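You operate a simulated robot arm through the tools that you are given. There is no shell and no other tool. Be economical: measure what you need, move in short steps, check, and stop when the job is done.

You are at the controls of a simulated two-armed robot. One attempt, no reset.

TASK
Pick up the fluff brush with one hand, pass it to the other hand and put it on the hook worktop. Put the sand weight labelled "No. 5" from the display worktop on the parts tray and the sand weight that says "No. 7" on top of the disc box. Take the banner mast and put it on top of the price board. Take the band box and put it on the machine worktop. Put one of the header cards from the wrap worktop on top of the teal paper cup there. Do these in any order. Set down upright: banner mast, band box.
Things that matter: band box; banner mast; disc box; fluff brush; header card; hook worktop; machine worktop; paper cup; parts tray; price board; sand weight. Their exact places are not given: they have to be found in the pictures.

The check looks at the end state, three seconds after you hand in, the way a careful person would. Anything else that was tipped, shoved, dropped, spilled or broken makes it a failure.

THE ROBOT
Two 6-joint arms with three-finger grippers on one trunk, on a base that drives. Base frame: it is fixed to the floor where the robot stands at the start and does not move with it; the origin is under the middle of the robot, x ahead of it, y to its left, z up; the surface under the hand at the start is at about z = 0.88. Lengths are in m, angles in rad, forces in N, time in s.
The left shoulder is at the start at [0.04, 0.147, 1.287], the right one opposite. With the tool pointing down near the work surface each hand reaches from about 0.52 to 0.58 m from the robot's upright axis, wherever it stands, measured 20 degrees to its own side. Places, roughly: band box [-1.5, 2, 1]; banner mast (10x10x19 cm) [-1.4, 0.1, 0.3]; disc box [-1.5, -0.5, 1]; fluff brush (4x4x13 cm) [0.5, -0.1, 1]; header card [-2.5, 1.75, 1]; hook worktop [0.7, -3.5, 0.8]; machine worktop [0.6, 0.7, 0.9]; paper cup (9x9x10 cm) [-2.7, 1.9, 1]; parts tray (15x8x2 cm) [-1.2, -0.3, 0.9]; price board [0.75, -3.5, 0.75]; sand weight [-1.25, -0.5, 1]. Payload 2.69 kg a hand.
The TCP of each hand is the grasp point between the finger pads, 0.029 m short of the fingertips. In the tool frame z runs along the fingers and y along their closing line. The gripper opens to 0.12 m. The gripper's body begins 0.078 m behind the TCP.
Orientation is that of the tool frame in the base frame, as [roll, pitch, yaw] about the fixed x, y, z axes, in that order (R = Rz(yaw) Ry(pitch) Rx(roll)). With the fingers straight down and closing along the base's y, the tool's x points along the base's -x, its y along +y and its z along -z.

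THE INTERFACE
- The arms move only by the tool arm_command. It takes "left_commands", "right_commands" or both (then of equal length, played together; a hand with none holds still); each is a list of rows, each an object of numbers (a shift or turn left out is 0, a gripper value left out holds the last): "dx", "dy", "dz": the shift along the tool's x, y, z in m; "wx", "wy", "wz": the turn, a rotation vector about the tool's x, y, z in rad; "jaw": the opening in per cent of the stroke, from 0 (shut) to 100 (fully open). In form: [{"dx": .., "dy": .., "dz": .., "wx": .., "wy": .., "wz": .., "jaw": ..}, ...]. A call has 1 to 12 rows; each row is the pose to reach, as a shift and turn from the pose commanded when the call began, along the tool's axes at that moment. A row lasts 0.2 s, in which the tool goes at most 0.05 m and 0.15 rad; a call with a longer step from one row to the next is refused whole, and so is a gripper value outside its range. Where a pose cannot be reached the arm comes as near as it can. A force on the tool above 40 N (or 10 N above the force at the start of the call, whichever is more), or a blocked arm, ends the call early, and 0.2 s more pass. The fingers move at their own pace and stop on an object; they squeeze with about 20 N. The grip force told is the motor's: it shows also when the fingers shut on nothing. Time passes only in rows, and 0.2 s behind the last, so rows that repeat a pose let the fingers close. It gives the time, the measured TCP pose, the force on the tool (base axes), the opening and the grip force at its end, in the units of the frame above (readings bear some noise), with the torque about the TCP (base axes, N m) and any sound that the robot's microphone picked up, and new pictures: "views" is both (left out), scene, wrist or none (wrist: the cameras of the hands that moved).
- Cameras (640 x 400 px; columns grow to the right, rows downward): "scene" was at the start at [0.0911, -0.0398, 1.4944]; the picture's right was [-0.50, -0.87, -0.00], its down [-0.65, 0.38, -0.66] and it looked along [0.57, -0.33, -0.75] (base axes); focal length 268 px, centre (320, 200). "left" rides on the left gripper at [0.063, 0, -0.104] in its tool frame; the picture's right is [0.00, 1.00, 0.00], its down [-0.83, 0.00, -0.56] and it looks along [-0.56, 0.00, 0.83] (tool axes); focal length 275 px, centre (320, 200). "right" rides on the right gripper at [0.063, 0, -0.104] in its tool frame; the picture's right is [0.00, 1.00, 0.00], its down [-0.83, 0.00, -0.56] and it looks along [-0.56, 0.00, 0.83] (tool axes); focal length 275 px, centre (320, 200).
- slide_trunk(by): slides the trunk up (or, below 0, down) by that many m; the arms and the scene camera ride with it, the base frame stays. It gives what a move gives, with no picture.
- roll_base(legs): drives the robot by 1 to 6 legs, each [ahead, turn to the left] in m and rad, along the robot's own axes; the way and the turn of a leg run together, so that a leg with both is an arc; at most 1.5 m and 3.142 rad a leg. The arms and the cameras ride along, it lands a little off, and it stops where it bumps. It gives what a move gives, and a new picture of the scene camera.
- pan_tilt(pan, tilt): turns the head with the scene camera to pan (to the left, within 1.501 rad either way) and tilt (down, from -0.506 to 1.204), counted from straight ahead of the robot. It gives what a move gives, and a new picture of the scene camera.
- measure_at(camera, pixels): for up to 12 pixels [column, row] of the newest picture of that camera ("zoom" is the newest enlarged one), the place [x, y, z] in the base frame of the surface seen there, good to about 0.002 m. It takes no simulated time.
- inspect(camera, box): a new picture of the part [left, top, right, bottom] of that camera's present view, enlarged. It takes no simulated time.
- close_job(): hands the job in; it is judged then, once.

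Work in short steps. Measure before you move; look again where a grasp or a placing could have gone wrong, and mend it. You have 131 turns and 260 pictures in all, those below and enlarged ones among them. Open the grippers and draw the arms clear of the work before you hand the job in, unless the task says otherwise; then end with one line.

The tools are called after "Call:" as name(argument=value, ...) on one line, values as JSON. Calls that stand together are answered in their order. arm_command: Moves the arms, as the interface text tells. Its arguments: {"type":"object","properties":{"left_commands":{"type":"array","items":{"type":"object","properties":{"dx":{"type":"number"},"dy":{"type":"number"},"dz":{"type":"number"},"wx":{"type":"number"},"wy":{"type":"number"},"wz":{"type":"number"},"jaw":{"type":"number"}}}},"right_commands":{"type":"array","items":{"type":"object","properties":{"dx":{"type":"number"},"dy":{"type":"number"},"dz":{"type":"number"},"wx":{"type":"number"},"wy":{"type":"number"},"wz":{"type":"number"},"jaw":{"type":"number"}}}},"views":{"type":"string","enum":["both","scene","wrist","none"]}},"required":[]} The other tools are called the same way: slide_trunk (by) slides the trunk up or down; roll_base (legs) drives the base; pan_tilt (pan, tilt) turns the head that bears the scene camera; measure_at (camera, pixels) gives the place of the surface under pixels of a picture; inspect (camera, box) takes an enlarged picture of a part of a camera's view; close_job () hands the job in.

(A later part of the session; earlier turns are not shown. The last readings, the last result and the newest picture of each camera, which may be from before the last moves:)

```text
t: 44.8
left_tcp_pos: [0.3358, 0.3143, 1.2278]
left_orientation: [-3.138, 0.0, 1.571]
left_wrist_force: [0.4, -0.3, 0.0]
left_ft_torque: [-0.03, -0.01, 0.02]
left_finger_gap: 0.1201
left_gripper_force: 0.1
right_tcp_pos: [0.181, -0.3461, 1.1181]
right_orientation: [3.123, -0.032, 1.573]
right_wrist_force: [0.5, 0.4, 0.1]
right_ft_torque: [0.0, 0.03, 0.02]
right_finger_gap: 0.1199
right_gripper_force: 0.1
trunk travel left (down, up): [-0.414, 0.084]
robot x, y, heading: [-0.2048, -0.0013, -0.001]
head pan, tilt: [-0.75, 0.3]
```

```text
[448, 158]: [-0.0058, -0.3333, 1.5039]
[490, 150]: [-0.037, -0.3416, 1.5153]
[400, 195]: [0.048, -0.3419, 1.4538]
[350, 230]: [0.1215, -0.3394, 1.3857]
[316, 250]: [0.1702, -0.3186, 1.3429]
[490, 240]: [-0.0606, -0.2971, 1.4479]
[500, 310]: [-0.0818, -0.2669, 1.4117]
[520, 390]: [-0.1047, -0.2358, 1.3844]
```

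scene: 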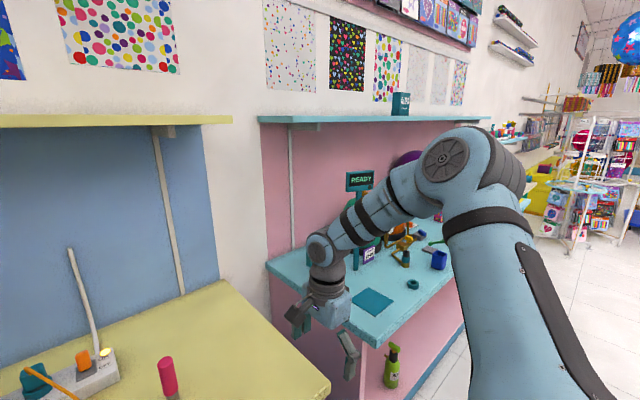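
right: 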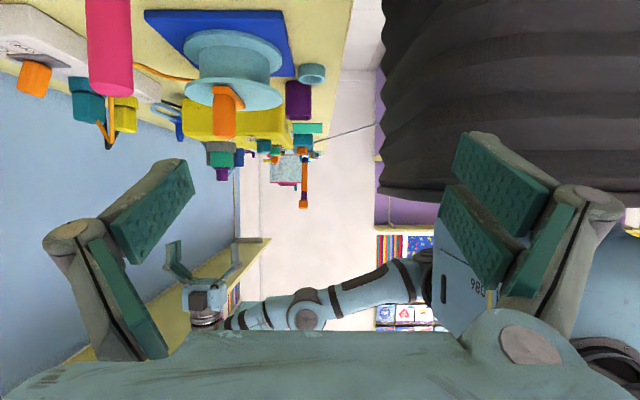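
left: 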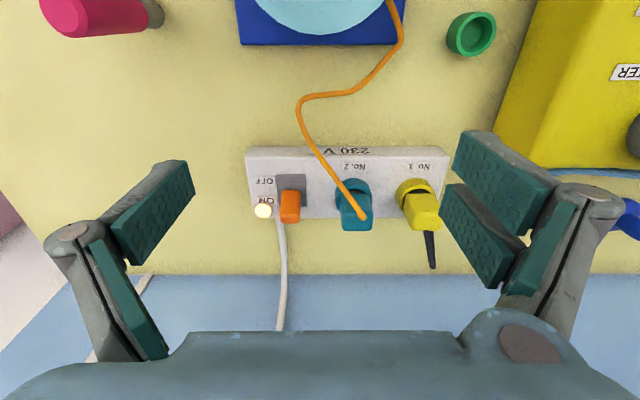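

The reported ring is for low hands, so the inward limit probably eases when the hand sits lower relative to the shoulder. I'll raise the trunk fully and aim for robot-relative (0.517,-0.188), low.

Call:
slide_trunk(by=0.083)

Call:
arm_command(right_commands=[{"dz": 0.04}, {"dz": 0.08}, {"dz": 0.11}, {"dz": 0.14, "dy": 0.03}, {"dz": 0.16, "dy": 0.06, "dx": 0.02}, {"dz": 0.16, "dy": 0.09, "dx": 0.05}, {"dz": 0.16, "dy": 0.12, "dx": 0.08}, {"dz": 0.16, "dy": 0.137, "dx": 0.11}, {"dz": 0.16, "dy": 0.137, "dx": 0.14}, {"dz": 0.16, "dy": 0.137, "dx": 0.158}, {"dz": 0.16, "dy": 0.137, "dx": 0.158}], views="scene")

```text
t: 46.0
left_tcp_pos: [0.3371, 0.3169, 1.3091]
left_orientation: [-3.138, -0.001, 1.571]
left_wrist_force: [-0.1, 0.0, 0.1]
left_ft_torque: [-0.01, -0.01, -0.01]
left_finger_gap: 0.1197
left_gripper_force: 0.1
right_tcp_pos: [0.1814, -0.3463, 1.2004]
right_orientation: [3.123, -0.032, 1.574]
right_wrist_force: [0.4, 0.7, 0.1]
right_ft_torque: [0.03, 0.0, -0.04]
right_finger_gap: 0.1198
right_gripper_force: 0.0
trunk travel left (down, up): [-0.497, 0.001]
robot x, y, heading: [-0.202, -0.0028, 0.003]
head pan, tilt: [-0.75, 0.3]
```

```text
t: 48.4
left_tcp_pos: [0.3368, 0.3158, 1.3096]
left_orientation: [-3.14, 0.0, 1.57]
left_wrist_force: [0.1, -0.6, -1.4]
left_ft_torque: [0.02, 0.02, -0.01]
left_finger_gap: 0.1199
left_gripper_force: 0.0
right_tcp_pos: [0.1837, -0.3527, 1.0701]
right_orientation: [3.121, -0.035, 1.572]
right_wrist_force: [0.4, 0.1, 0.3]
right_ft_torque: [-0.03, 0.0, 0.0]
right_finger_gap: 0.1197
right_gripper_force: 0.1
right hand out of reach, approached as far as the arm can: row 3, 4, 5, 6, 7, 8, 9, 10, 11
trunk travel left (down, up): [-0.497, 0.001]
robot x, y, heading: [-0.2031, -0.0005, -0.001]
head pan, tilt: [-0.75, 0.3]
```

scene: 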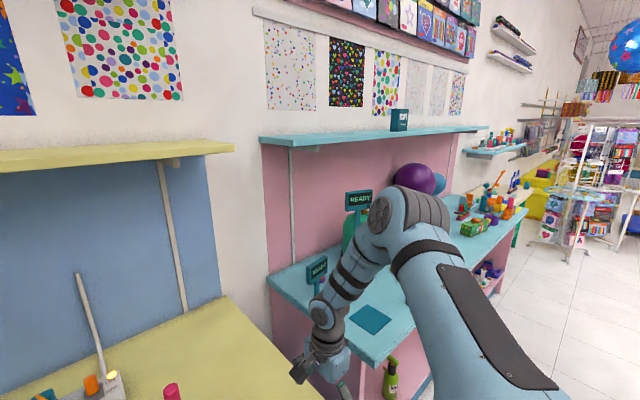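

The left arm is in an elbow-down posture while the right is elbow-up and folded. I'll stretch the right arm nearly straight forward-right, which may let it change posture, and then swing it inward.

Call:
arm_command(right_commands=[{"dx": -0.035, "dy": 0.025, "dz": -0.012}, {"dx": -0.07, "dy": 0.05, "dz": -0.025}, {"dx": -0.105, "dy": 0.075, "dz": -0.04}, {"dx": -0.14, "dy": 0.1, "dz": -0.05}, {"dx": -0.175, "dy": 0.125, "dz": -0.06}, {"dx": -0.21, "dy": 0.15, "dz": -0.07}, {"dx": -0.245, "dy": 0.175, "dz": -0.085}, {"dx": -0.28, "dy": 0.2, "dz": -0.1}, {"dx": -0.28, "dy": 0.2, "dz": -0.1}], views="none")

Call:
arm_command(right_commands=[{"dx": 0.04}, {"dx": 0.08}, {"dx": 0.12}, {"dx": 0.16}, {"dx": 0.2}, {"dx": 0.24}, {"dx": 0.28}, {"dx": 0.28}], views="scene")

```text
t: 50.4
left_tcp_pos: [0.3374, 0.3146, 1.3093]
left_orientation: [-3.14, 0.0, 1.573]
left_wrist_force: [-0.1, 0.2, 0.0]
left_ft_torque: [-0.03, 0.01, -0.01]
left_finger_gap: 0.1203
left_gripper_force: 0.1
right_tcp_pos: [0.2543, -0.5051, 1.1502]
right_orientation: [3.122, -0.032, 1.575]
right_wrist_force: [-0.4, 0.2, -0.4]
right_ft_torque: [-0.01, -0.03, -0.01]
right_finger_gap: 0.1199
right_gripper_force: 0.0
right hand out of reach, approached as far as the arm can: row 3, 4, 5, 6, 7, 8, 9
trunk travel left (down, up): [-0.497, 0.001]
robot x, y, heading: [-0.2044, 0.0018, -0.001]
head pan, tilt: [-0.75, 0.3]
```

```text
t: 52.2
left_tcp_pos: [0.3367, 0.3145, 1.3094]
left_orientation: [-3.139, 0.0, 1.57]
left_wrist_force: [-0.1, 0.5, 0.4]
left_ft_torque: [-0.01, -0.01, 0.01]
left_finger_gap: 0.1198
left_gripper_force: 0.1
right_tcp_pos: [0.1773, -0.3404, 1.1592]
right_orientation: [3.122, -0.035, 1.572]
right_wrist_force: [-0.5, 1.1, 0.4]
right_ft_torque: [-0.01, 0.02, 0.0]
right_finger_gap: 0.1197
right_gripper_force: 0.0
right hand out of reach, approached as far as the arm can: row 3, 4, 5, 6, 7, 8
trunk travel left (down, up): [-0.497, 0.001]
robot x, y, heading: [-0.2041, 0.0018, 0.001]
head pan, tilt: [-0.75, 0.3]
```

scene: 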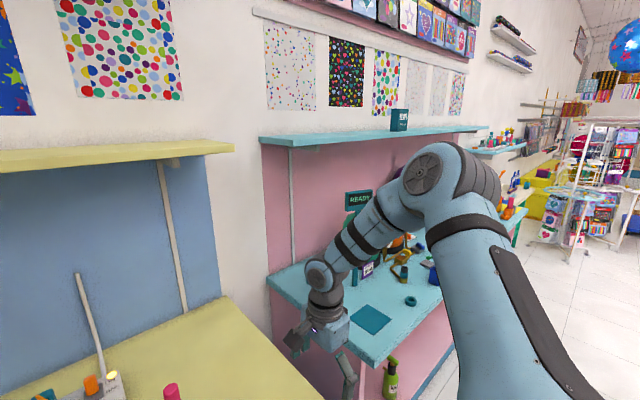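

When I swung inward I cut inside the minimum radius of about 0.5 m. I'll stretch to r≈0.55 from the shoulder again and then swing along the arc at constant radius.

Call:
arm_command(right_commands=[{"dx": -0.04, "dy": 0.02}, {"dx": -0.08, "dy": 0.04}, {"dx": -0.12, "dy": 0.06}, {"dx": -0.162, "dy": 0.08}, {"dx": -0.162, "dy": 0.085}, {"dx": -0.122, "dy": 0.108}, {"dx": -0.082, "dy": 0.136}, {"dx": -0.04, "dy": 0.158}, {"dx": 0.005, "dy": 0.177}, {"dx": 0.05, "dy": 0.19}, {"dx": 0.097, "dy": 0.2}, {"dx": 0.097, "dy": 0.2}], views="scene")

```text
t: 54.8
left_tcp_pos: [0.3369, 0.3142, 1.3098]
left_orientation: [-3.14, 0.0, 1.57]
left_wrist_force: [-0.2, 0.2, -0.6]
left_ft_torque: [0.04, -0.02, 0.03]
left_finger_gap: 0.1202
left_gripper_force: 0.1
right_tcp_pos: [0.2274, -0.389, 1.1591]
right_orientation: [3.122, -0.034, 1.571]
right_wrist_force: [1.2, -0.8, 0.0]
right_ft_torque: [0.0, -0.01, -0.01]
right_finger_gap: 0.1198
right_gripper_force: 0.1
right hand out of reach, approached as far as the arm can: row 6, 7, 8, 9, 10, 11, 12
trunk travel left (down, up): [-0.497, 0.001]
robot x, y, heading: [-0.2028, -0.0013, 0.004]
head pan, tilt: [-0.75, 0.3]
```

scene: 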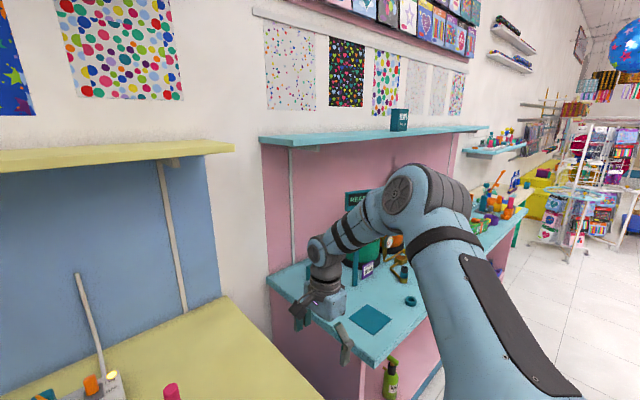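

The right arm is firmly limited inward, but only the handover needs it. I'll work on its own side: tilt its tool 60° to point left, then drive so the brush sits front-right of the robot.

Call:
arm_command(right_commands=[{"wy": 0.14}, {"wy": 0.28, "dx": 0.02}, {"wy": 0.42, "dx": 0.04}, {"wy": 0.56, "dx": 0.06}, {"wy": 0.7, "dx": 0.08}, {"wy": 0.84, "dx": 0.1}, {"wy": 0.98, "dx": 0.12}, {"wy": 1.047, "dx": 0.13}, {"wy": 1.047, "dx": 0.13}], views="none")

Call:
roll_base(legs=[[0.2, 0], [0, 0.22]])

Call:
pan_tilt(pan=-0.55, tilt=0.8)

```text
t: 56.8
left_tcp_pos: [0.3376, 0.3164, 1.3087]
left_orientation: [-3.14, 0.0, 1.571]
left_wrist_force: [1.3, 0.7, -0.3]
left_ft_torque: [0.01, -0.01, -0.02]
left_finger_gap: 0.1199
left_gripper_force: 0.1
right_tcp_pos: [0.0981, -0.2711, 1.1886]
right_orientation: [3.099, -1.081, 1.61]
right_wrist_force: [0.0, 0.4, -0.3]
right_ft_torque: [0.03, 0.01, 0.02]
right_finger_gap: 0.12
right_gripper_force: 0.0
right hand out of reach, approached as far as the arm can: row 2, 3, 4, 5, 6, 7, 8, 9
trunk travel left (down, up): [-0.497, 0.001]
robot x, y, heading: [-0.1998, -0.0001, 0.003]
head pan, tilt: [-0.75, 0.3]
```

```text
t: 59.2
left_tcp_pos: [0.4545, 0.4227, 1.3115]
left_orientation: [-3.139, -0.002, 1.791]
left_wrist_force: [-0.5, -1.0, 0.4]
left_ft_torque: [0.0, 0.02, -0.04]
left_finger_gap: 0.1198
left_gripper_force: 0.0
right_tcp_pos: [0.3497, -0.2031, 1.1869]
right_orientation: [3.095, -1.079, 1.833]
right_wrist_force: [-0.2, 0.0, 0.1]
right_ft_torque: [-0.01, -0.04, 0.01]
right_finger_gap: 0.12
right_gripper_force: 0.0
trunk travel left (down, up): [-0.497, 0.001]
robot x, y, heading: [-0.003, -0.0022, 0.215]
head pan, tilt: [-0.75, 0.3]
```

scene: 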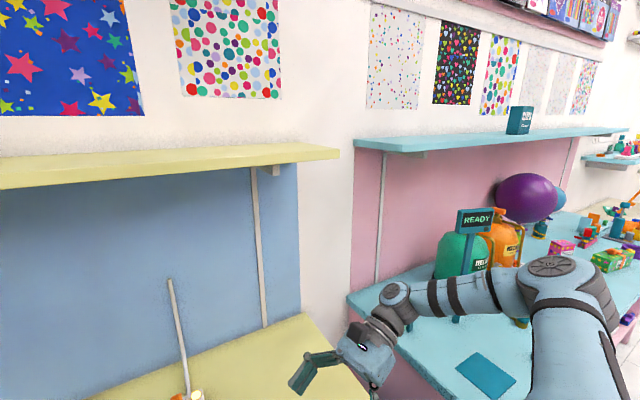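

```text
t: 60.1
left_tcp_pos: [0.4565, 0.4268, 1.3093]
left_orientation: [-3.138, 0.001, 1.789]
left_wrist_force: [-0.3, 0.5, -0.3]
left_ft_torque: [-0.04, 0.0, -0.02]
left_finger_gap: 0.1199
left_gripper_force: 0.2
right_tcp_pos: [0.3505, -0.2002, 1.1864]
right_orientation: [3.099, -1.078, 1.829]
right_wrist_force: [0.5, 0.4, -0.4]
right_ft_torque: [0.0, 0.01, -0.03]
right_finger_gap: 0.12
right_gripper_force: 0.1
trunk travel left (down, up): [-0.497, 0.001]
robot x, y, heading: [-0.001, -0.0008, 0.219]
head pan, tilt: [-0.55, 0.799]
```

scene: 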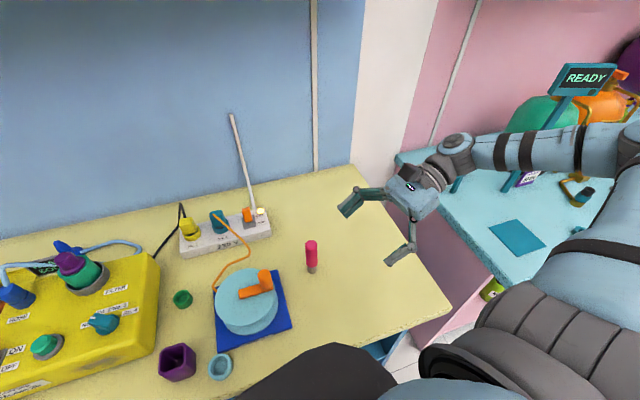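

Right TCP is at (0.35,-0.20,1.186), tilted ~62° and pointing left. The brush axis is at about (0.485,-0.13), so I'll go to a pre-grasp 0.11 m short at (0.510,-0.224,0.992).

Call:
arm_command(right_commands=[{"dx": -0.034, "dy": 0.025, "dz": 0.006}, {"dx": -0.067, "dy": 0.05, "dz": 0.012}, {"dx": -0.1, "dy": 0.075, "dz": 0.018}, {"dx": -0.134, "dy": 0.1, "dz": 0.024}, {"dx": -0.168, "dy": 0.125, "dz": 0.03}, {"dx": -0.201, "dy": 0.149, "dz": 0.036}, {"dx": -0.201, "dy": 0.149, "dz": 0.036}])

```text
t: 61.7
left_tcp_pos: [0.4562, 0.4264, 1.3102]
left_orientation: [-3.138, -0.001, 1.791]
left_wrist_force: [1.3, 0.7, -0.2]
left_ft_torque: [0.01, 0.01, 0.01]
left_finger_gap: 0.1198
left_gripper_force: 0.0
right_tcp_pos: [0.4756, -0.219, 1.0384]
right_orientation: [3.101, -1.079, 1.831]
right_wrist_force: [0.7, -1.1, 0.5]
right_ft_torque: [0.01, 0.02, 0.02]
right_finger_gap: 0.1199
right_gripper_force: 0.1
right hand out of reach, approached as far as the arm can: row 1, 2, 5, 6, 7
trunk travel left (down, up): [-0.497, 0.001]
robot x, y, heading: [-0.0041, -0.0032, 0.219]
head pan, tilt: [-0.55, 0.799]
```

scene: 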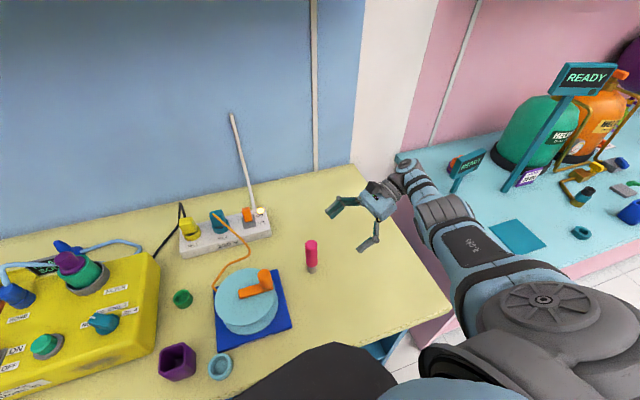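
right: 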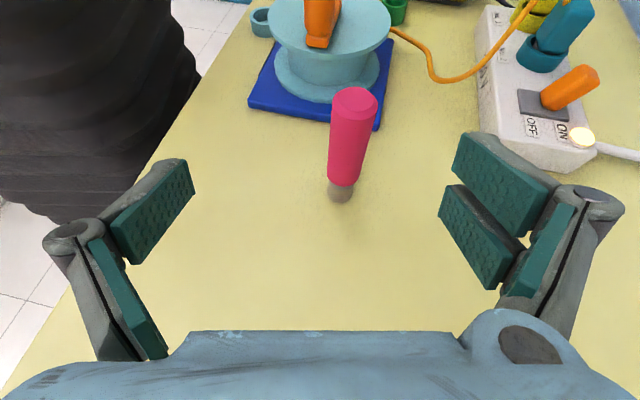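

The arm has flipped to the better posture and sees the brush at right-camera (350,140). I'll lower the trunk 0.08 m, then measure the brush with the wrist camera.

Call:
slide_trunk(by=-0.08)

Call:
arm_command(right_commands=[{"dy": 0.02}, {"dy": 0.03}])

```text
t: 62.9
left_tcp_pos: [0.4551, 0.4251, 1.2316]
left_orientation: [-3.14, -0.002, 1.791]
left_wrist_force: [-0.5, 0.6, 0.4]
left_ft_torque: [0.05, -0.04, 0.02]
left_finger_gap: 0.1201
left_gripper_force: 0.1
right_tcp_pos: [0.4732, -0.2193, 0.9581]
right_orientation: [3.099, -1.078, 1.83]
right_wrist_force: [-0.5, 0.5, -0.4]
right_ft_torque: [0.03, 0.02, 0.03]
right_finger_gap: 0.1198
right_gripper_force: 0.0
trunk travel left (down, up): [-0.417, 0.081]
robot x, y, heading: [-0.0042, -0.0018, 0.217]
head pan, tilt: [-0.55, 0.799]
```

```text
t: 63.5
left_tcp_pos: [0.4557, 0.4258, 1.2307]
left_orientation: [-3.14, 0.0, 1.791]
left_wrist_force: [0.5, 0.9, -0.7]
left_ft_torque: [0.02, -0.02, 0.03]
left_finger_gap: 0.1201
left_gripper_force: 0.1
right_tcp_pos: [0.4849, -0.2078, 0.9659]
right_orientation: [3.098, -1.078, 1.829]
right_wrist_force: [0.1, 0.1, 0.7]
right_ft_torque: [-0.01, -0.03, 0.0]
right_finger_gap: 0.1199
right_gripper_force: 0.0
right hand out of reach, approached as far as the arm can: row 1, 2
trunk travel left (down, up): [-0.417, 0.081]
robot x, y, heading: [0.0022, -0.0002, 0.221]
head pan, tilt: [-0.55, 0.799]
```

scene: 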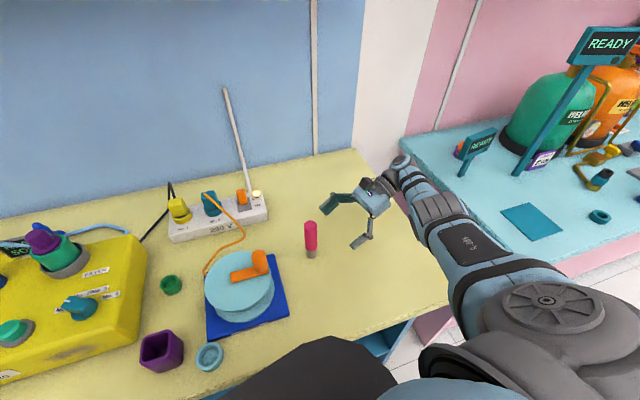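
right: 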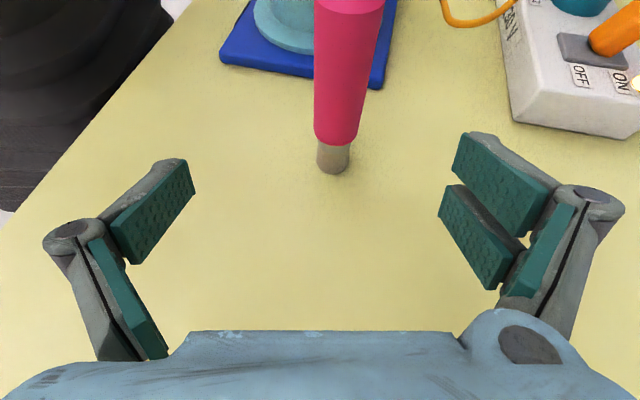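

Call:
measure_at(camera="right", pixels=[[347, 30], [340, 110], [334, 160], [317, 110], [362, 110], [365, 60], [318, 60]])

```text
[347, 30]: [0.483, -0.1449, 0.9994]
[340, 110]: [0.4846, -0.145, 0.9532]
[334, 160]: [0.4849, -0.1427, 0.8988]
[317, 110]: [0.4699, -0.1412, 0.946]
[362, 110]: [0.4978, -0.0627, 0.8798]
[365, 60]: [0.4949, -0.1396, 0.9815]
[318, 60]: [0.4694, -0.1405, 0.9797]
```

The brush centre is (0.4835,-0.129), radius 0.016. I'll advance to it at z≈0.94 with the jaws open.

Call:
arm_command(right_commands=[{"dx": 0.004, "dy": 0.015, "dz": 0.02}, {"dx": 0.008, "dy": 0.0187, "dz": 0.045}, {"dx": 0.013, "dy": 0.0187, "dz": 0.065}, {"dx": 0.013, "dy": 0.0187, "dz": 0.08}, {"dx": 0.013, "dy": 0.0187, "dz": 0.08}])

```text
t: 64.7
left_tcp_pos: [0.4554, 0.4252, 1.2303]
left_orientation: [-3.139, 0.001, 1.791]
left_wrist_force: [0.5, -0.5, 1.1]
left_ft_torque: [-0.03, 0.01, 0.0]
left_finger_gap: 0.1202
left_gripper_force: 0.0
right_tcp_pos: [0.4856, -0.1268, 0.9411]
right_orientation: [3.1, -1.079, 1.829]
right_wrist_force: [-0.5, 1.2, -0.1]
right_ft_torque: [0.01, 0.02, 0.01]
right_finger_gap: 0.1199
right_gripper_force: 0.1
trunk travel left (down, up): [-0.417, 0.081]
robot x, y, heading: [0.0003, 0.0007, 0.223]
head pan, tilt: [-0.55, 0.799]
```

scene: 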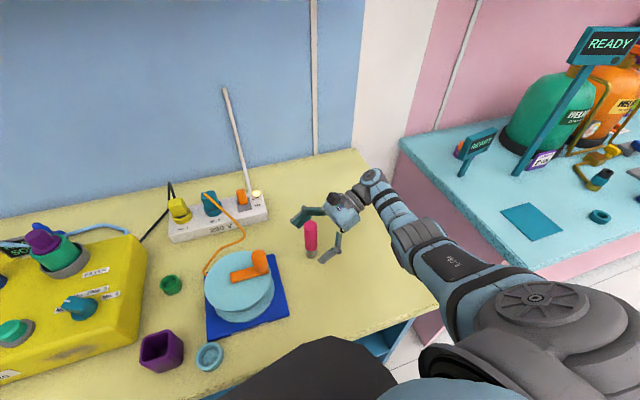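
right: 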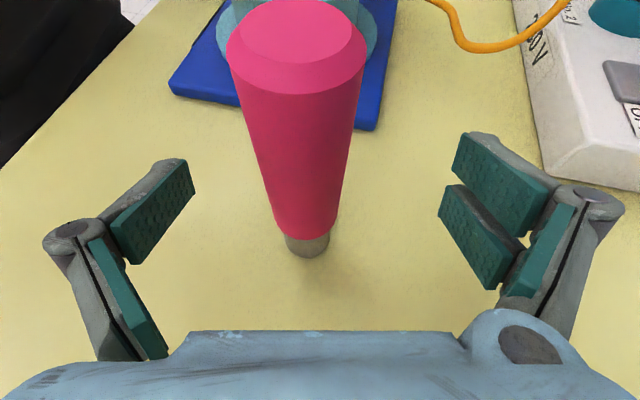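

The brush stands between the pads. I'll close the jaws and lift about 0.1 m.

Call:
arm_command(right_commands=[{"jaw": 0}, {"jaw": 0}, {"jaw": 0}, {"jaw": 0}, {"jaw": 0, "dx": 0.026, "dz": -0.014}, {"jaw": 0, "dx": 0.052, "dz": -0.028}, {"jaw": 0, "dx": 0.07, "dz": -0.038}, {"jaw": 0, "dx": 0.088, "dz": -0.047}, {"jaw": 0, "dx": 0.088, "dz": -0.047}])

```text
t: 66.7
left_tcp_pos: [0.4551, 0.4266, 1.2305]
left_orientation: [-3.139, -0.001, 1.791]
left_wrist_force: [0.1, 0.0, -0.3]
left_ft_torque: [0.0, 0.01, -0.01]
left_finger_gap: 0.12
left_gripper_force: 0.0
right_tcp_pos: [0.4848, -0.126, 1.0393]
right_orientation: [3.098, -1.078, 1.828]
right_wrist_force: [0.8, -0.4, -0.6]
right_ft_torque: [0.01, 0.01, 0.0]
right_finger_gap: 0.0299
right_gripper_force: 19.4
trunk travel left (down, up): [-0.417, 0.081]
robot x, y, heading: [0.0014, 0.0004, 0.219]
head pan, tilt: [-0.55, 0.799]
```

scene: 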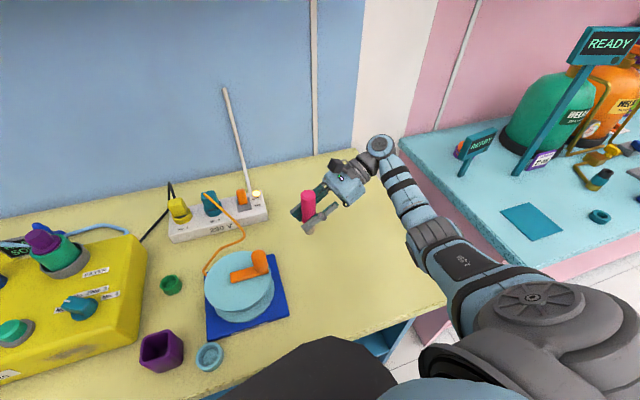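
right: 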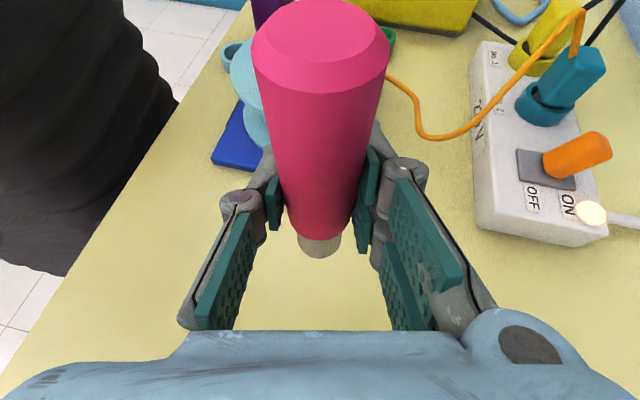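

The brush is held (gap 0.030). I'll bring it slightly forward, left and up with the right hand, while the left hand tilts 50° to face it.

Call:
arm_command(right_commands=[{"dx": 0.02, "dy": 0.0, "dz": -0.008}, {"dx": 0.044, "dy": 0.01, "dz": -0.015}, {"dx": 0.055, "dy": 0.02, "dz": 0.005}, {"dx": 0.065, "dy": 0.03, "dz": 0.02}, {"dx": 0.075, "dy": 0.04, "dz": 0.035}, {"dx": 0.082, "dy": 0.05, "dz": 0.047}, {"dx": 0.082, "dy": 0.05, "dz": 0.047}], left_commands=[{"wy": -0.13, "dx": -0.025, "dy": -0.006}, {"wy": -0.26, "dx": -0.05, "dy": -0.012}, {"wy": -0.39, "dx": -0.075, "dy": -0.018}, {"wy": -0.52, "dx": -0.1, "dy": -0.024}, {"wy": -0.65, "dx": -0.125, "dy": -0.03}, {"wy": -0.78, "dx": -0.15, "dy": -0.037}, {"wy": -0.9, "dx": -0.167, "dy": -0.037}])

```text
t: 68.3
left_tcp_pos: [0.5005, 0.2774, 1.2404]
left_orientation: [-3.136, 0.902, 1.796]
left_wrist_force: [-0.9, 0.2, 0.7]
left_ft_torque: [-0.01, -0.02, 0.01]
left_finger_gap: 0.1198
left_gripper_force: 0.0
left hand out of reach, approached as far as the arm can: row 1, 2, 3, 4, 5, 6, 7
right_tcp_pos: [0.5155, -0.0375, 1.0906]
right_orientation: [3.102, -1.079, 1.828]
right_wrist_force: [-0.2, -0.1, 0.0]
right_ft_torque: [-0.02, -0.01, 0.0]
right_finger_gap: 0.0297
right_gripper_force: 20.0
trunk travel left (down, up): [-0.417, 0.081]
robot x, y, heading: [-0.0021, 0.0006, 0.218]
head pan, tilt: [-0.55, 0.799]
```

scene: 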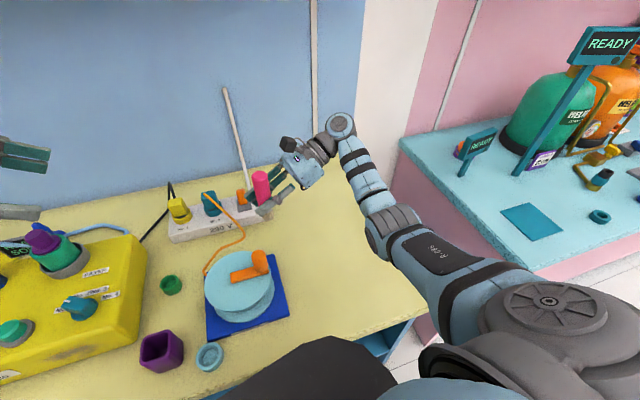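
right: 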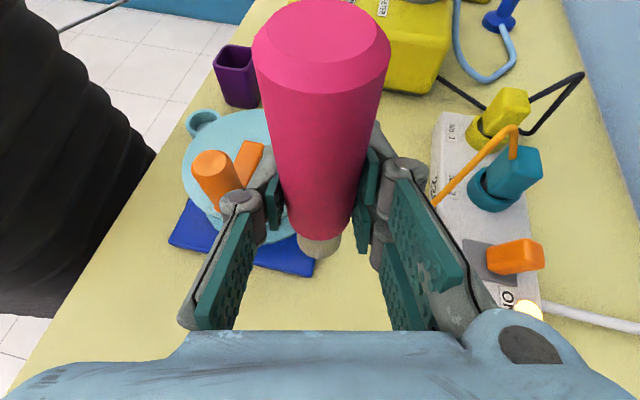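
left: 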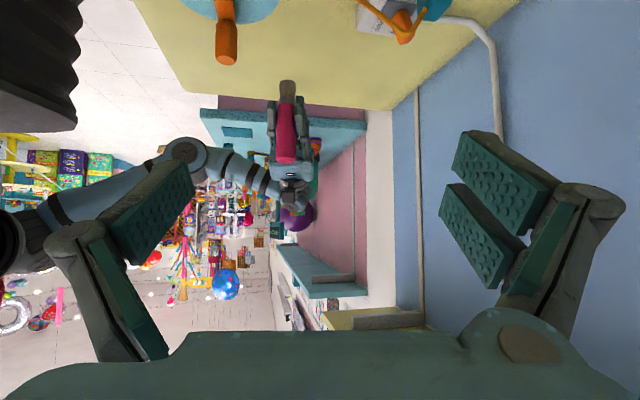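

Both hands face each other. I'll bring the left hand to 0.10 m short of the brush top along its tilted approach.

Call:
arm_command(left_commands=[{"dx": -0.018, "dy": -0.01, "dz": 0.035, "jaw": 75}, {"dx": -0.037, "dy": -0.02, "dz": 0.07, "jaw": 75}, {"dx": -0.055, "dy": -0.03, "dz": 0.105, "jaw": 75}, {"dx": -0.073, "dy": -0.04, "dz": 0.14, "jaw": 75}, {"dx": -0.092, "dy": -0.05, "dz": 0.175, "jaw": 75}, {"dx": -0.11, "dy": -0.056, "dz": 0.208, "jaw": 75}, {"dx": -0.11, "dy": -0.056, "dz": 0.208, "jaw": 75}])

```text
t: 69.9
left_tcp_pos: [0.5581, 0.0359, 1.2013]
left_orientation: [-3.135, 0.901, 1.795]
left_wrist_force: [0.9, -0.2, 0.1]
left_ft_torque: [0.02, -0.03, 0.0]
left_finger_gap: 0.0901
left_gripper_force: 0.0
left hand out of reach, approached as far as the arm can: row 1, 2, 3, 4, 5, 6, 7
right_tcp_pos: [0.5152, -0.0384, 1.0911]
right_orientation: [3.099, -1.079, 1.829]
right_wrist_force: [-0.4, 0.4, -0.9]
right_ft_torque: [0.05, -0.04, -0.03]
right_finger_gap: 0.0298
right_gripper_force: 20.0
trunk travel left (down, up): [-0.417, 0.081]
robot x, y, heading: [-0.0047, 0.0015, 0.221]
head pan, tilt: [-0.55, 0.799]
```

scene: 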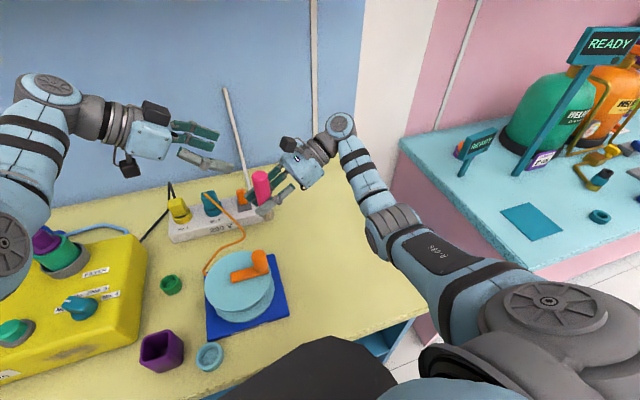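
left: 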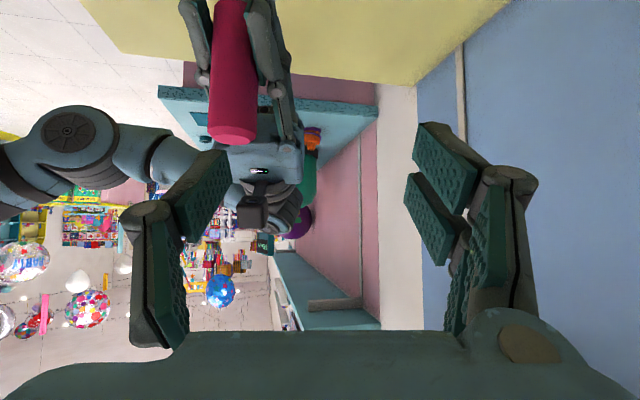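

The left hand can't come closer than x≈0.558, so I'll shift the brush forward with the right hand to line up, then look.

Call:
arm_command(right_commands=[{"dx": -0.003, "dy": 0.03, "dz": -0.009}, {"dx": -0.006, "dy": 0.058, "dz": -0.0175}, {"dx": -0.006, "dy": 0.058, "dz": -0.0175}], views="none")

Call:
arm_command(left_commands=[{"dz": 0.025}, {"dz": 0.05}, {"dz": 0.05}])

```text
t: 70.7
left_tcp_pos: [0.5582, 0.0364, 1.2018]
left_orientation: [-3.139, 0.901, 1.793]
left_wrist_force: [0.0, 0.1, 0.7]
left_ft_torque: [-0.04, -0.01, 0.0]
left_finger_gap: 0.0899
left_gripper_force: 0.1
right_tcp_pos: [0.5647, -0.042, 1.0953]
right_orientation: [3.097, -1.079, 1.834]
right_wrist_force: [-0.2, 0.7, -1.3]
right_ft_torque: [-0.02, -0.02, -0.02]
right_finger_gap: 0.0295
right_gripper_force: 20.2
right hand out of reach, approached as far as the arm can: row 2, 3
trunk travel left (down, up): [-0.417, 0.081]
robot x, y, heading: [0.0007, 0.0004, 0.221]
head pan, tilt: [-0.55, 0.799]
```

```text
t: 71.5
left_tcp_pos: [0.5621, 0.0038, 1.1701]
left_orientation: [-3.138, 0.899, 1.795]
left_wrist_force: [0.0, 1.2, 0.2]
left_ft_torque: [-0.01, 0.02, 0.01]
left_finger_gap: 0.09
left_gripper_force: 0.0
left hand out of reach, approached as far as the arm can: row 2, 3
right_tcp_pos: [0.5656, -0.0432, 1.0955]
right_orientation: [3.1, -1.079, 1.83]
right_wrist_force: [0.4, -0.2, -1.2]
right_ft_torque: [-0.03, -0.01, 0.03]
right_finger_gap: 0.0298
right_gripper_force: 20.5
trunk travel left (down, up): [-0.417, 0.081]
robot x, y, heading: [-0.0043, -0.0021, 0.22]
head pan, tilt: [-0.55, 0.799]
```

scene: 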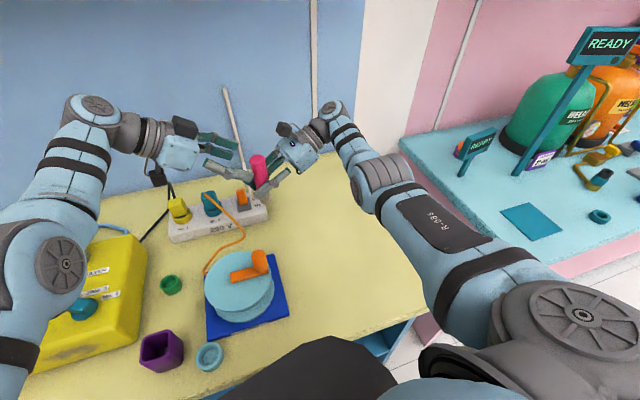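
left: 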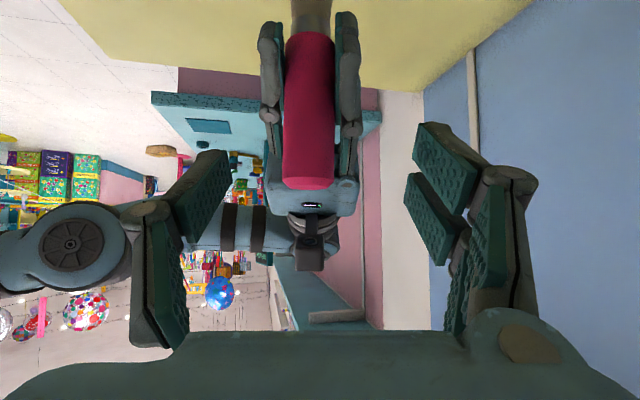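

The brush is centred between the left fingers (column ~310). I'll advance the final 0.055 m.

Call:
arm_command(left_commands=[{"dx": -0.002, "dy": -0.005, "dz": 0.02}, {"dx": -0.004, "dy": -0.007, "dz": 0.04}, {"dx": -0.005, "dy": -0.007, "dz": 0.055}, {"dx": -0.005, "dy": -0.007, "dz": 0.055}])

```text
t: 72.5
left_tcp_pos: [0.557, -0.0348, 1.1374]
left_orientation: [-3.138, 0.898, 1.796]
left_wrist_force: [0.3, -0.1, 0.8]
left_ft_torque: [0.01, 0.03, 0.01]
left_finger_gap: 0.0902
left_gripper_force: 0.0
left hand out of reach, approached as far as the arm can: row 2, 3, 4
right_tcp_pos: [0.5657, -0.0421, 1.0941]
right_orientation: [3.1, -1.079, 1.829]
right_wrist_force: [0.6, -0.2, -1.3]
right_ft_torque: [-0.02, -0.01, -0.02]
right_finger_gap: 0.0298
right_gripper_force: 20.1
trunk travel left (down, up): [-0.417, 0.081]
robot x, y, heading: [-0.0039, -0.0009, 0.219]
head pan, tilt: [-0.55, 0.799]
```

scene: 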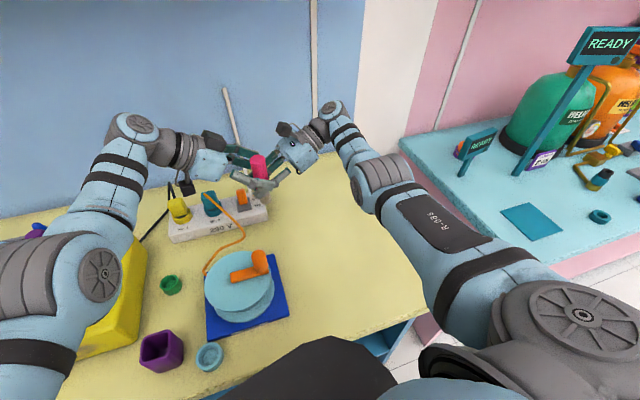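
left: 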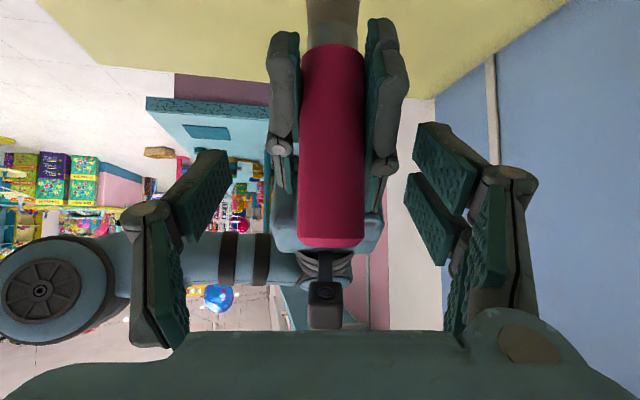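

The left TCP is 7 mm off laterally. I'll nudge the right hand by −7 mm to centre the brush, then close the left hand.

Call:
arm_command(right_commands=[{"dy": -0.007}, {"dy": -0.007}], views="none")

Call:
arm_command(left_commands=[{"jaw": 0}, {"jaw": 0}, {"jaw": 0}, {"jaw": 0}, {"jaw": 0}])

```text
t: 73.1
left_tcp_pos: [0.5575, -0.0341, 1.137]
left_orientation: [-3.138, 0.9, 1.797]
left_wrist_force: [0.2, -0.4, 0.5]
left_ft_torque: [0.01, -0.02, 0.01]
left_finger_gap: 0.0901
left_gripper_force: 0.1
right_tcp_pos: [0.5587, -0.0435, 1.0937]
right_orientation: [3.1, -1.08, 1.828]
right_wrist_force: [0.6, -0.1, -0.8]
right_ft_torque: [-0.01, -0.01, 0.0]
right_finger_gap: 0.0296
right_gripper_force: 19.7
trunk travel left (down, up): [-0.417, 0.081]
robot x, y, heading: [-0.0012, 0.0019, 0.217]
head pan, tilt: [-0.55, 0.799]
```

```text
t: 73.7
left_tcp_pos: [0.5614, -0.032, 1.1392]
left_orientation: [3.13, 0.901, 1.796]
left_wrist_force: [3.3, 1.3, -0.5]
left_ft_torque: [0.03, 0.05, 0.08]
left_finger_gap: 0.0466
left_gripper_force: 20.5
right_tcp_pos: [0.5558, -0.0435, 1.094]
right_orientation: [3.108, -1.081, 1.83]
right_wrist_force: [-3.2, -1.2, 0.1]
right_ft_torque: [-0.02, -0.2, -0.01]
right_finger_gap: 0.0296
right_gripper_force: 19.9
trunk travel left (down, up): [-0.417, 0.081]
robot x, y, heading: [-0.0001, 0.0004, 0.228]
head pan, tilt: [-0.55, 0.799]
stopped in row 3 (left hand): the force on the tool passed its limit at 42 N (the readings are from after the stop); the commanded pose is now the measured one
```

scene: 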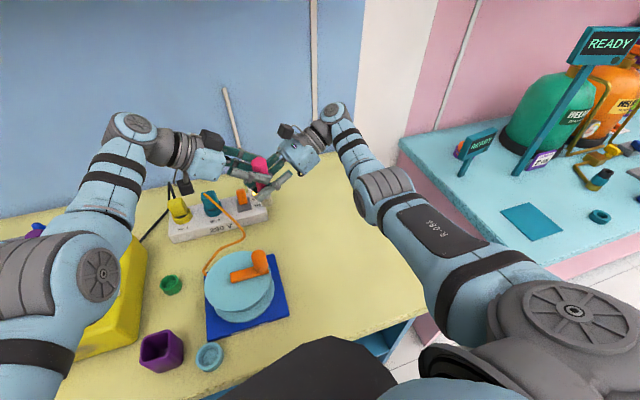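
left: 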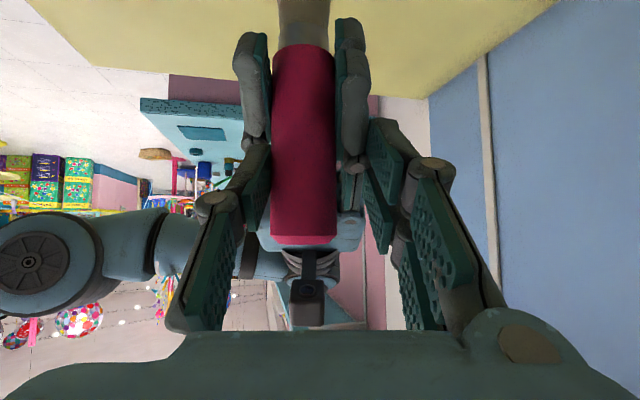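

The left fingers are catching the right hand's fingers (gap 0.047). I'll reopen, shift the left up about 12 mm, back about 8 mm and 7 mm sideways, then close again.

Call:
arm_command(left_commands=[{"jaw": 70}, {"jaw": 70}, {"jaw": 70, "dx": -0.005, "dy": -0.004, "dz": -0.008}, {"jaw": 70, "dx": -0.0094, "dy": -0.008, "dz": -0.0154}, {"jaw": 70, "dx": -0.0094, "dy": -0.008, "dz": -0.0154}])

```text
t: 74.9
left_tcp_pos: [0.5518, -0.0269, 1.1557]
left_orientation: [3.13, 0.9, 1.794]
left_wrist_force: [0.2, -0.5, 0.4]
left_ft_torque: [0.03, -0.02, -0.01]
left_finger_gap: 0.0839
left_gripper_force: 0.1
right_tcp_pos: [0.5562, -0.044, 1.0929]
right_orientation: [3.11, -1.081, 1.831]
right_wrist_force: [1.2, 0.3, -1.5]
right_ft_torque: [-0.01, -0.03, -0.03]
right_finger_gap: 0.0297
right_gripper_force: 20.4
trunk travel left (down, up): [-0.417, 0.081]
robot x, y, heading: [-0.0028, -0.0012, 0.218]
head pan, tilt: [-0.55, 0.799]
```

scene: 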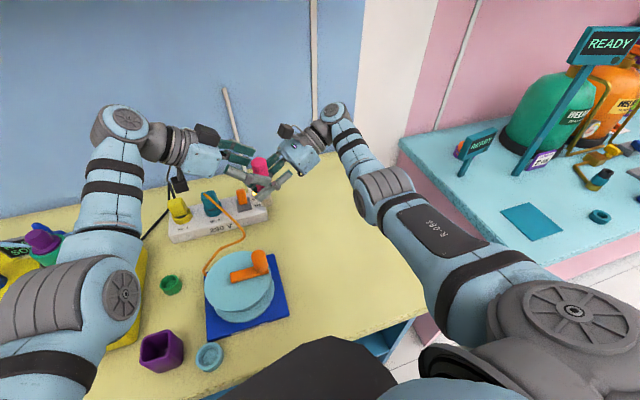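
left: 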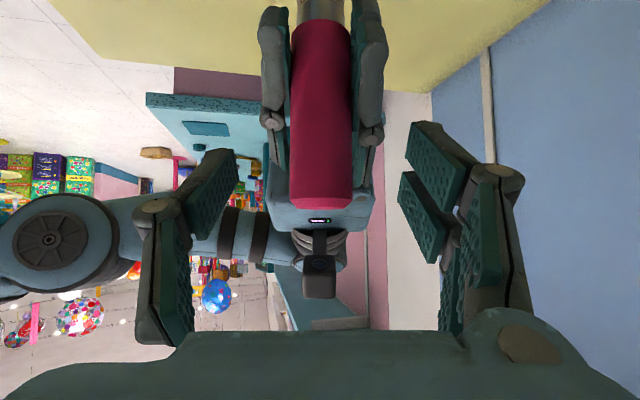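

By calculation the tips now clear the right fingers by about 15 mm. I'll close the left hand.

Call:
arm_command(left_commands=[{"dy": 0.001, "jaw": 40}, {"dy": 0.001, "jaw": 30}, {"dy": 0.001, "jaw": 0}, {"dy": 0.001, "jaw": 0}, {"dy": 0.001, "jaw": 0}])

```text
t: 76.1
left_tcp_pos: [0.5511, -0.0265, 1.1546]
left_orientation: [3.132, 0.899, 1.795]
left_wrist_force: [-8.0, 0.5, 1.9]
left_ft_torque: [-0.02, 0.3, -0.14]
left_finger_gap: 0.0305
left_gripper_force: 20.0
right_tcp_pos: [0.5573, -0.0435, 1.0946]
right_orientation: [3.109, -1.079, 1.831]
right_wrist_force: [7.5, 0.2, -2.2]
right_ft_torque: [-0.04, 0.11, -0.03]
right_finger_gap: 0.0297
right_gripper_force: 19.8
trunk travel left (down, up): [-0.417, 0.081]
robot x, y, heading: [0.0013, 0.0021, 0.218]
head pan, tilt: [-0.55, 0.799]
```

scene: 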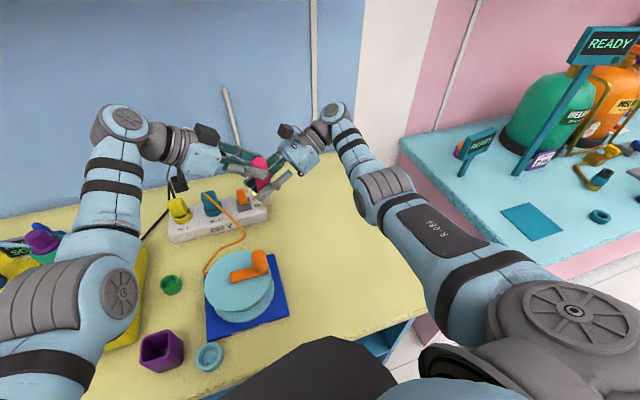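
left: 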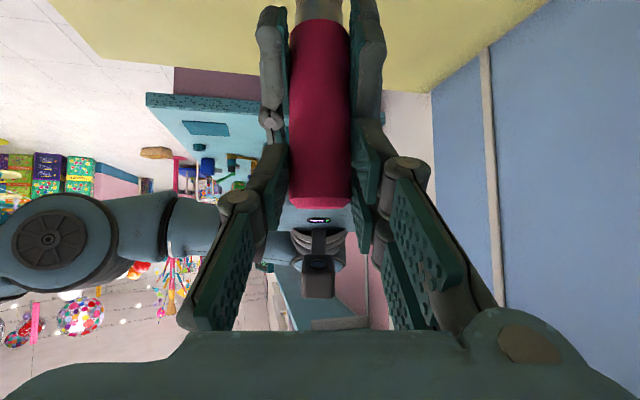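

The left holds the brush (gap 0.0305). I'll open the right hand and back it off along its own axis.

Call:
arm_command(right_commands=[{"jaw": 30}, {"jaw": 60}, {"jaw": 60}, {"jaw": 60, "dz": -0.02}, {"jaw": 60, "dz": -0.05}, {"jaw": 60, "dz": -0.08}, {"jaw": 60, "dz": -0.12}, {"jaw": 60, "dz": -0.12}])

```text
t: 77.9
left_tcp_pos: [0.5518, -0.0258, 1.1557]
left_orientation: [3.129, 0.899, 1.795]
left_wrist_force: [-0.2, 0.2, -0.3]
left_ft_torque: [0.0, -0.03, 0.01]
left_finger_gap: 0.031
left_gripper_force: 19.7
right_tcp_pos: [0.5584, -0.1393, 1.1502]
right_orientation: [3.109, -1.08, 1.831]
right_wrist_force: [0.4, 0.0, -1.1]
right_ft_torque: [-0.02, 0.0, 0.0]
right_finger_gap: 0.0723
right_gripper_force: 0.1
right hand out of reach, approached as far as the arm can: row 6, 7, 8
trunk travel left (down, up): [-0.417, 0.081]
robot x, y, heading: [-0.0019, -0.0003, 0.219]
head pan, tilt: [-0.55, 0.799]
```

scene: 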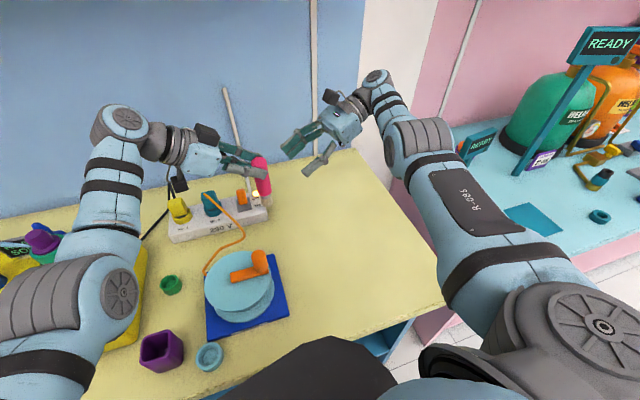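
right: 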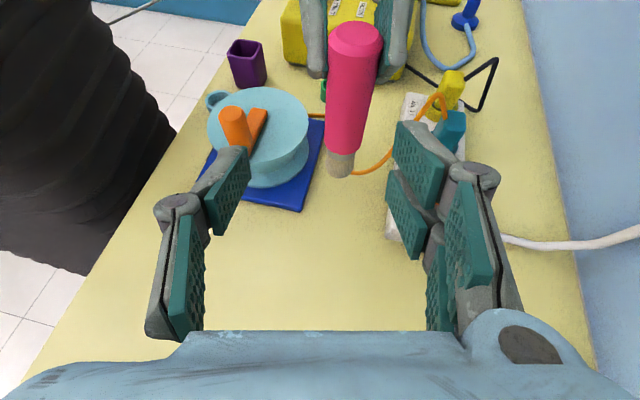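

The handover worked. I'll back away from the table, turn around to face the display worktop behind, and look there.

Call:
roll_base(legs=[[-0.35, 0], [0, 2.92]])

Call:
pan_tilt(pan=0, tilt=0.65)

```text
t: 87.0
left_tcp_pos: [-0.8788, 0.0746, 1.1552]
left_orientation: [3.129, 0.9, -1.574]
left_wrist_force: [0.2, -0.2, 0.0]
left_ft_torque: [0.01, 0.02, -0.02]
left_finger_gap: 0.0308
left_gripper_force: 19.8
right_tcp_pos: [-0.8597, 0.1857, 1.1496]
right_orientation: [3.106, -1.079, -1.537]
right_wrist_force: [0.6, -0.2, -0.4]
right_ft_torque: [0.0, -0.01, -0.03]
right_finger_gap: 0.0719
right_gripper_force: 0.0
trunk travel left (down, up): [-0.417, 0.081]
robot x, y, heading: [-0.3451, -0.0785, 3.128]
head pan, tilt: [-0.55, 0.799]
```

scene: 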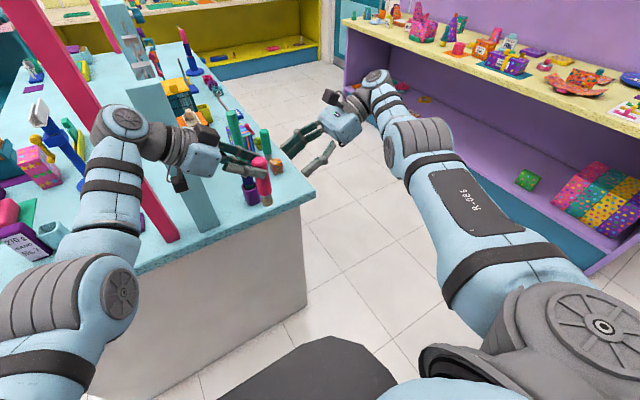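

```text
t: 88.0
left_tcp_pos: [-0.8796, 0.0732, 1.1558]
left_orientation: [3.13, 0.899, -1.575]
left_wrist_force: [-1.0, 0.5, -1.1]
left_ft_torque: [0.01, -0.01, 0.03]
left_finger_gap: 0.0305
left_gripper_force: 20.2
right_tcp_pos: [-0.8593, 0.1849, 1.1503]
right_orientation: [3.109, -1.08, -1.537]
right_wrist_force: [-0.3, -0.3, 0.0]
right_ft_torque: [0.02, 0.04, 0.02]
right_finger_gap: 0.0721
right_gripper_force: 0.0
trunk travel left (down, up): [-0.417, 0.081]
robot x, y, heading: [-0.3437, -0.0757, 3.136]
head pan, tilt: [0.0, 0.649]
```

scene: 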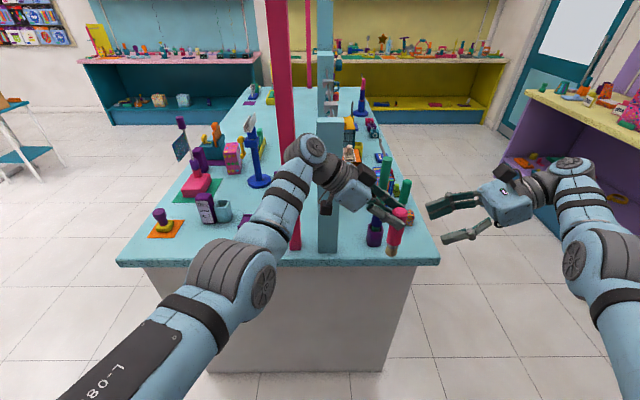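

The display worktop is an island. I'll zoom in on it and look toward the banner mast's rough place at (-1.4,0.1,0.3).

Call:
inspect(camera="scene", box=[100, 80, 300, 280])

Call:
inspect(camera="scene", box=[300, 80, 460, 280])

Call:
measure_at(camera="scene", pixels=[[118, 262], [437, 260], [255, 90], [365, 95], [395, 345], [163, 222], [208, 208], [224, 212], [215, 150], [305, 240]])

```text
2.00 times, centred on (200, 180) of scene
```

zoom: 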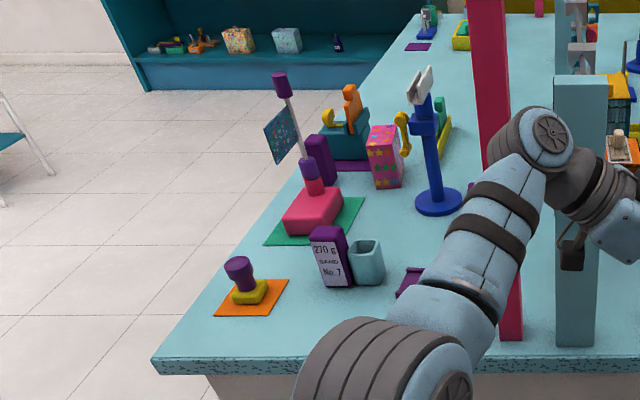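

```text
2.00 times, centred on (380, 180) of scene
```

zoom: 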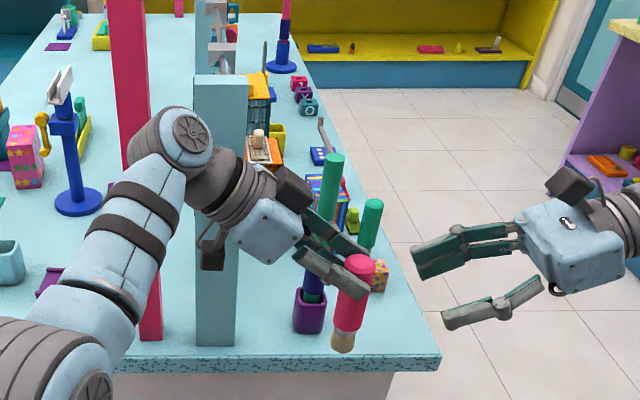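

```text
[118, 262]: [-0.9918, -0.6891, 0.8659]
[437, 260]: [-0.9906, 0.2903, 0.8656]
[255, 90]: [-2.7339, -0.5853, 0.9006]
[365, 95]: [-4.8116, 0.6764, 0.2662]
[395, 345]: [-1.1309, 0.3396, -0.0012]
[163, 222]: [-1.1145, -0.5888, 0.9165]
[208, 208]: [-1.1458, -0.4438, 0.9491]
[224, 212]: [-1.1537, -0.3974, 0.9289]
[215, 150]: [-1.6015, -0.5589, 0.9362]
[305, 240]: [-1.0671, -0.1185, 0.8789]
```

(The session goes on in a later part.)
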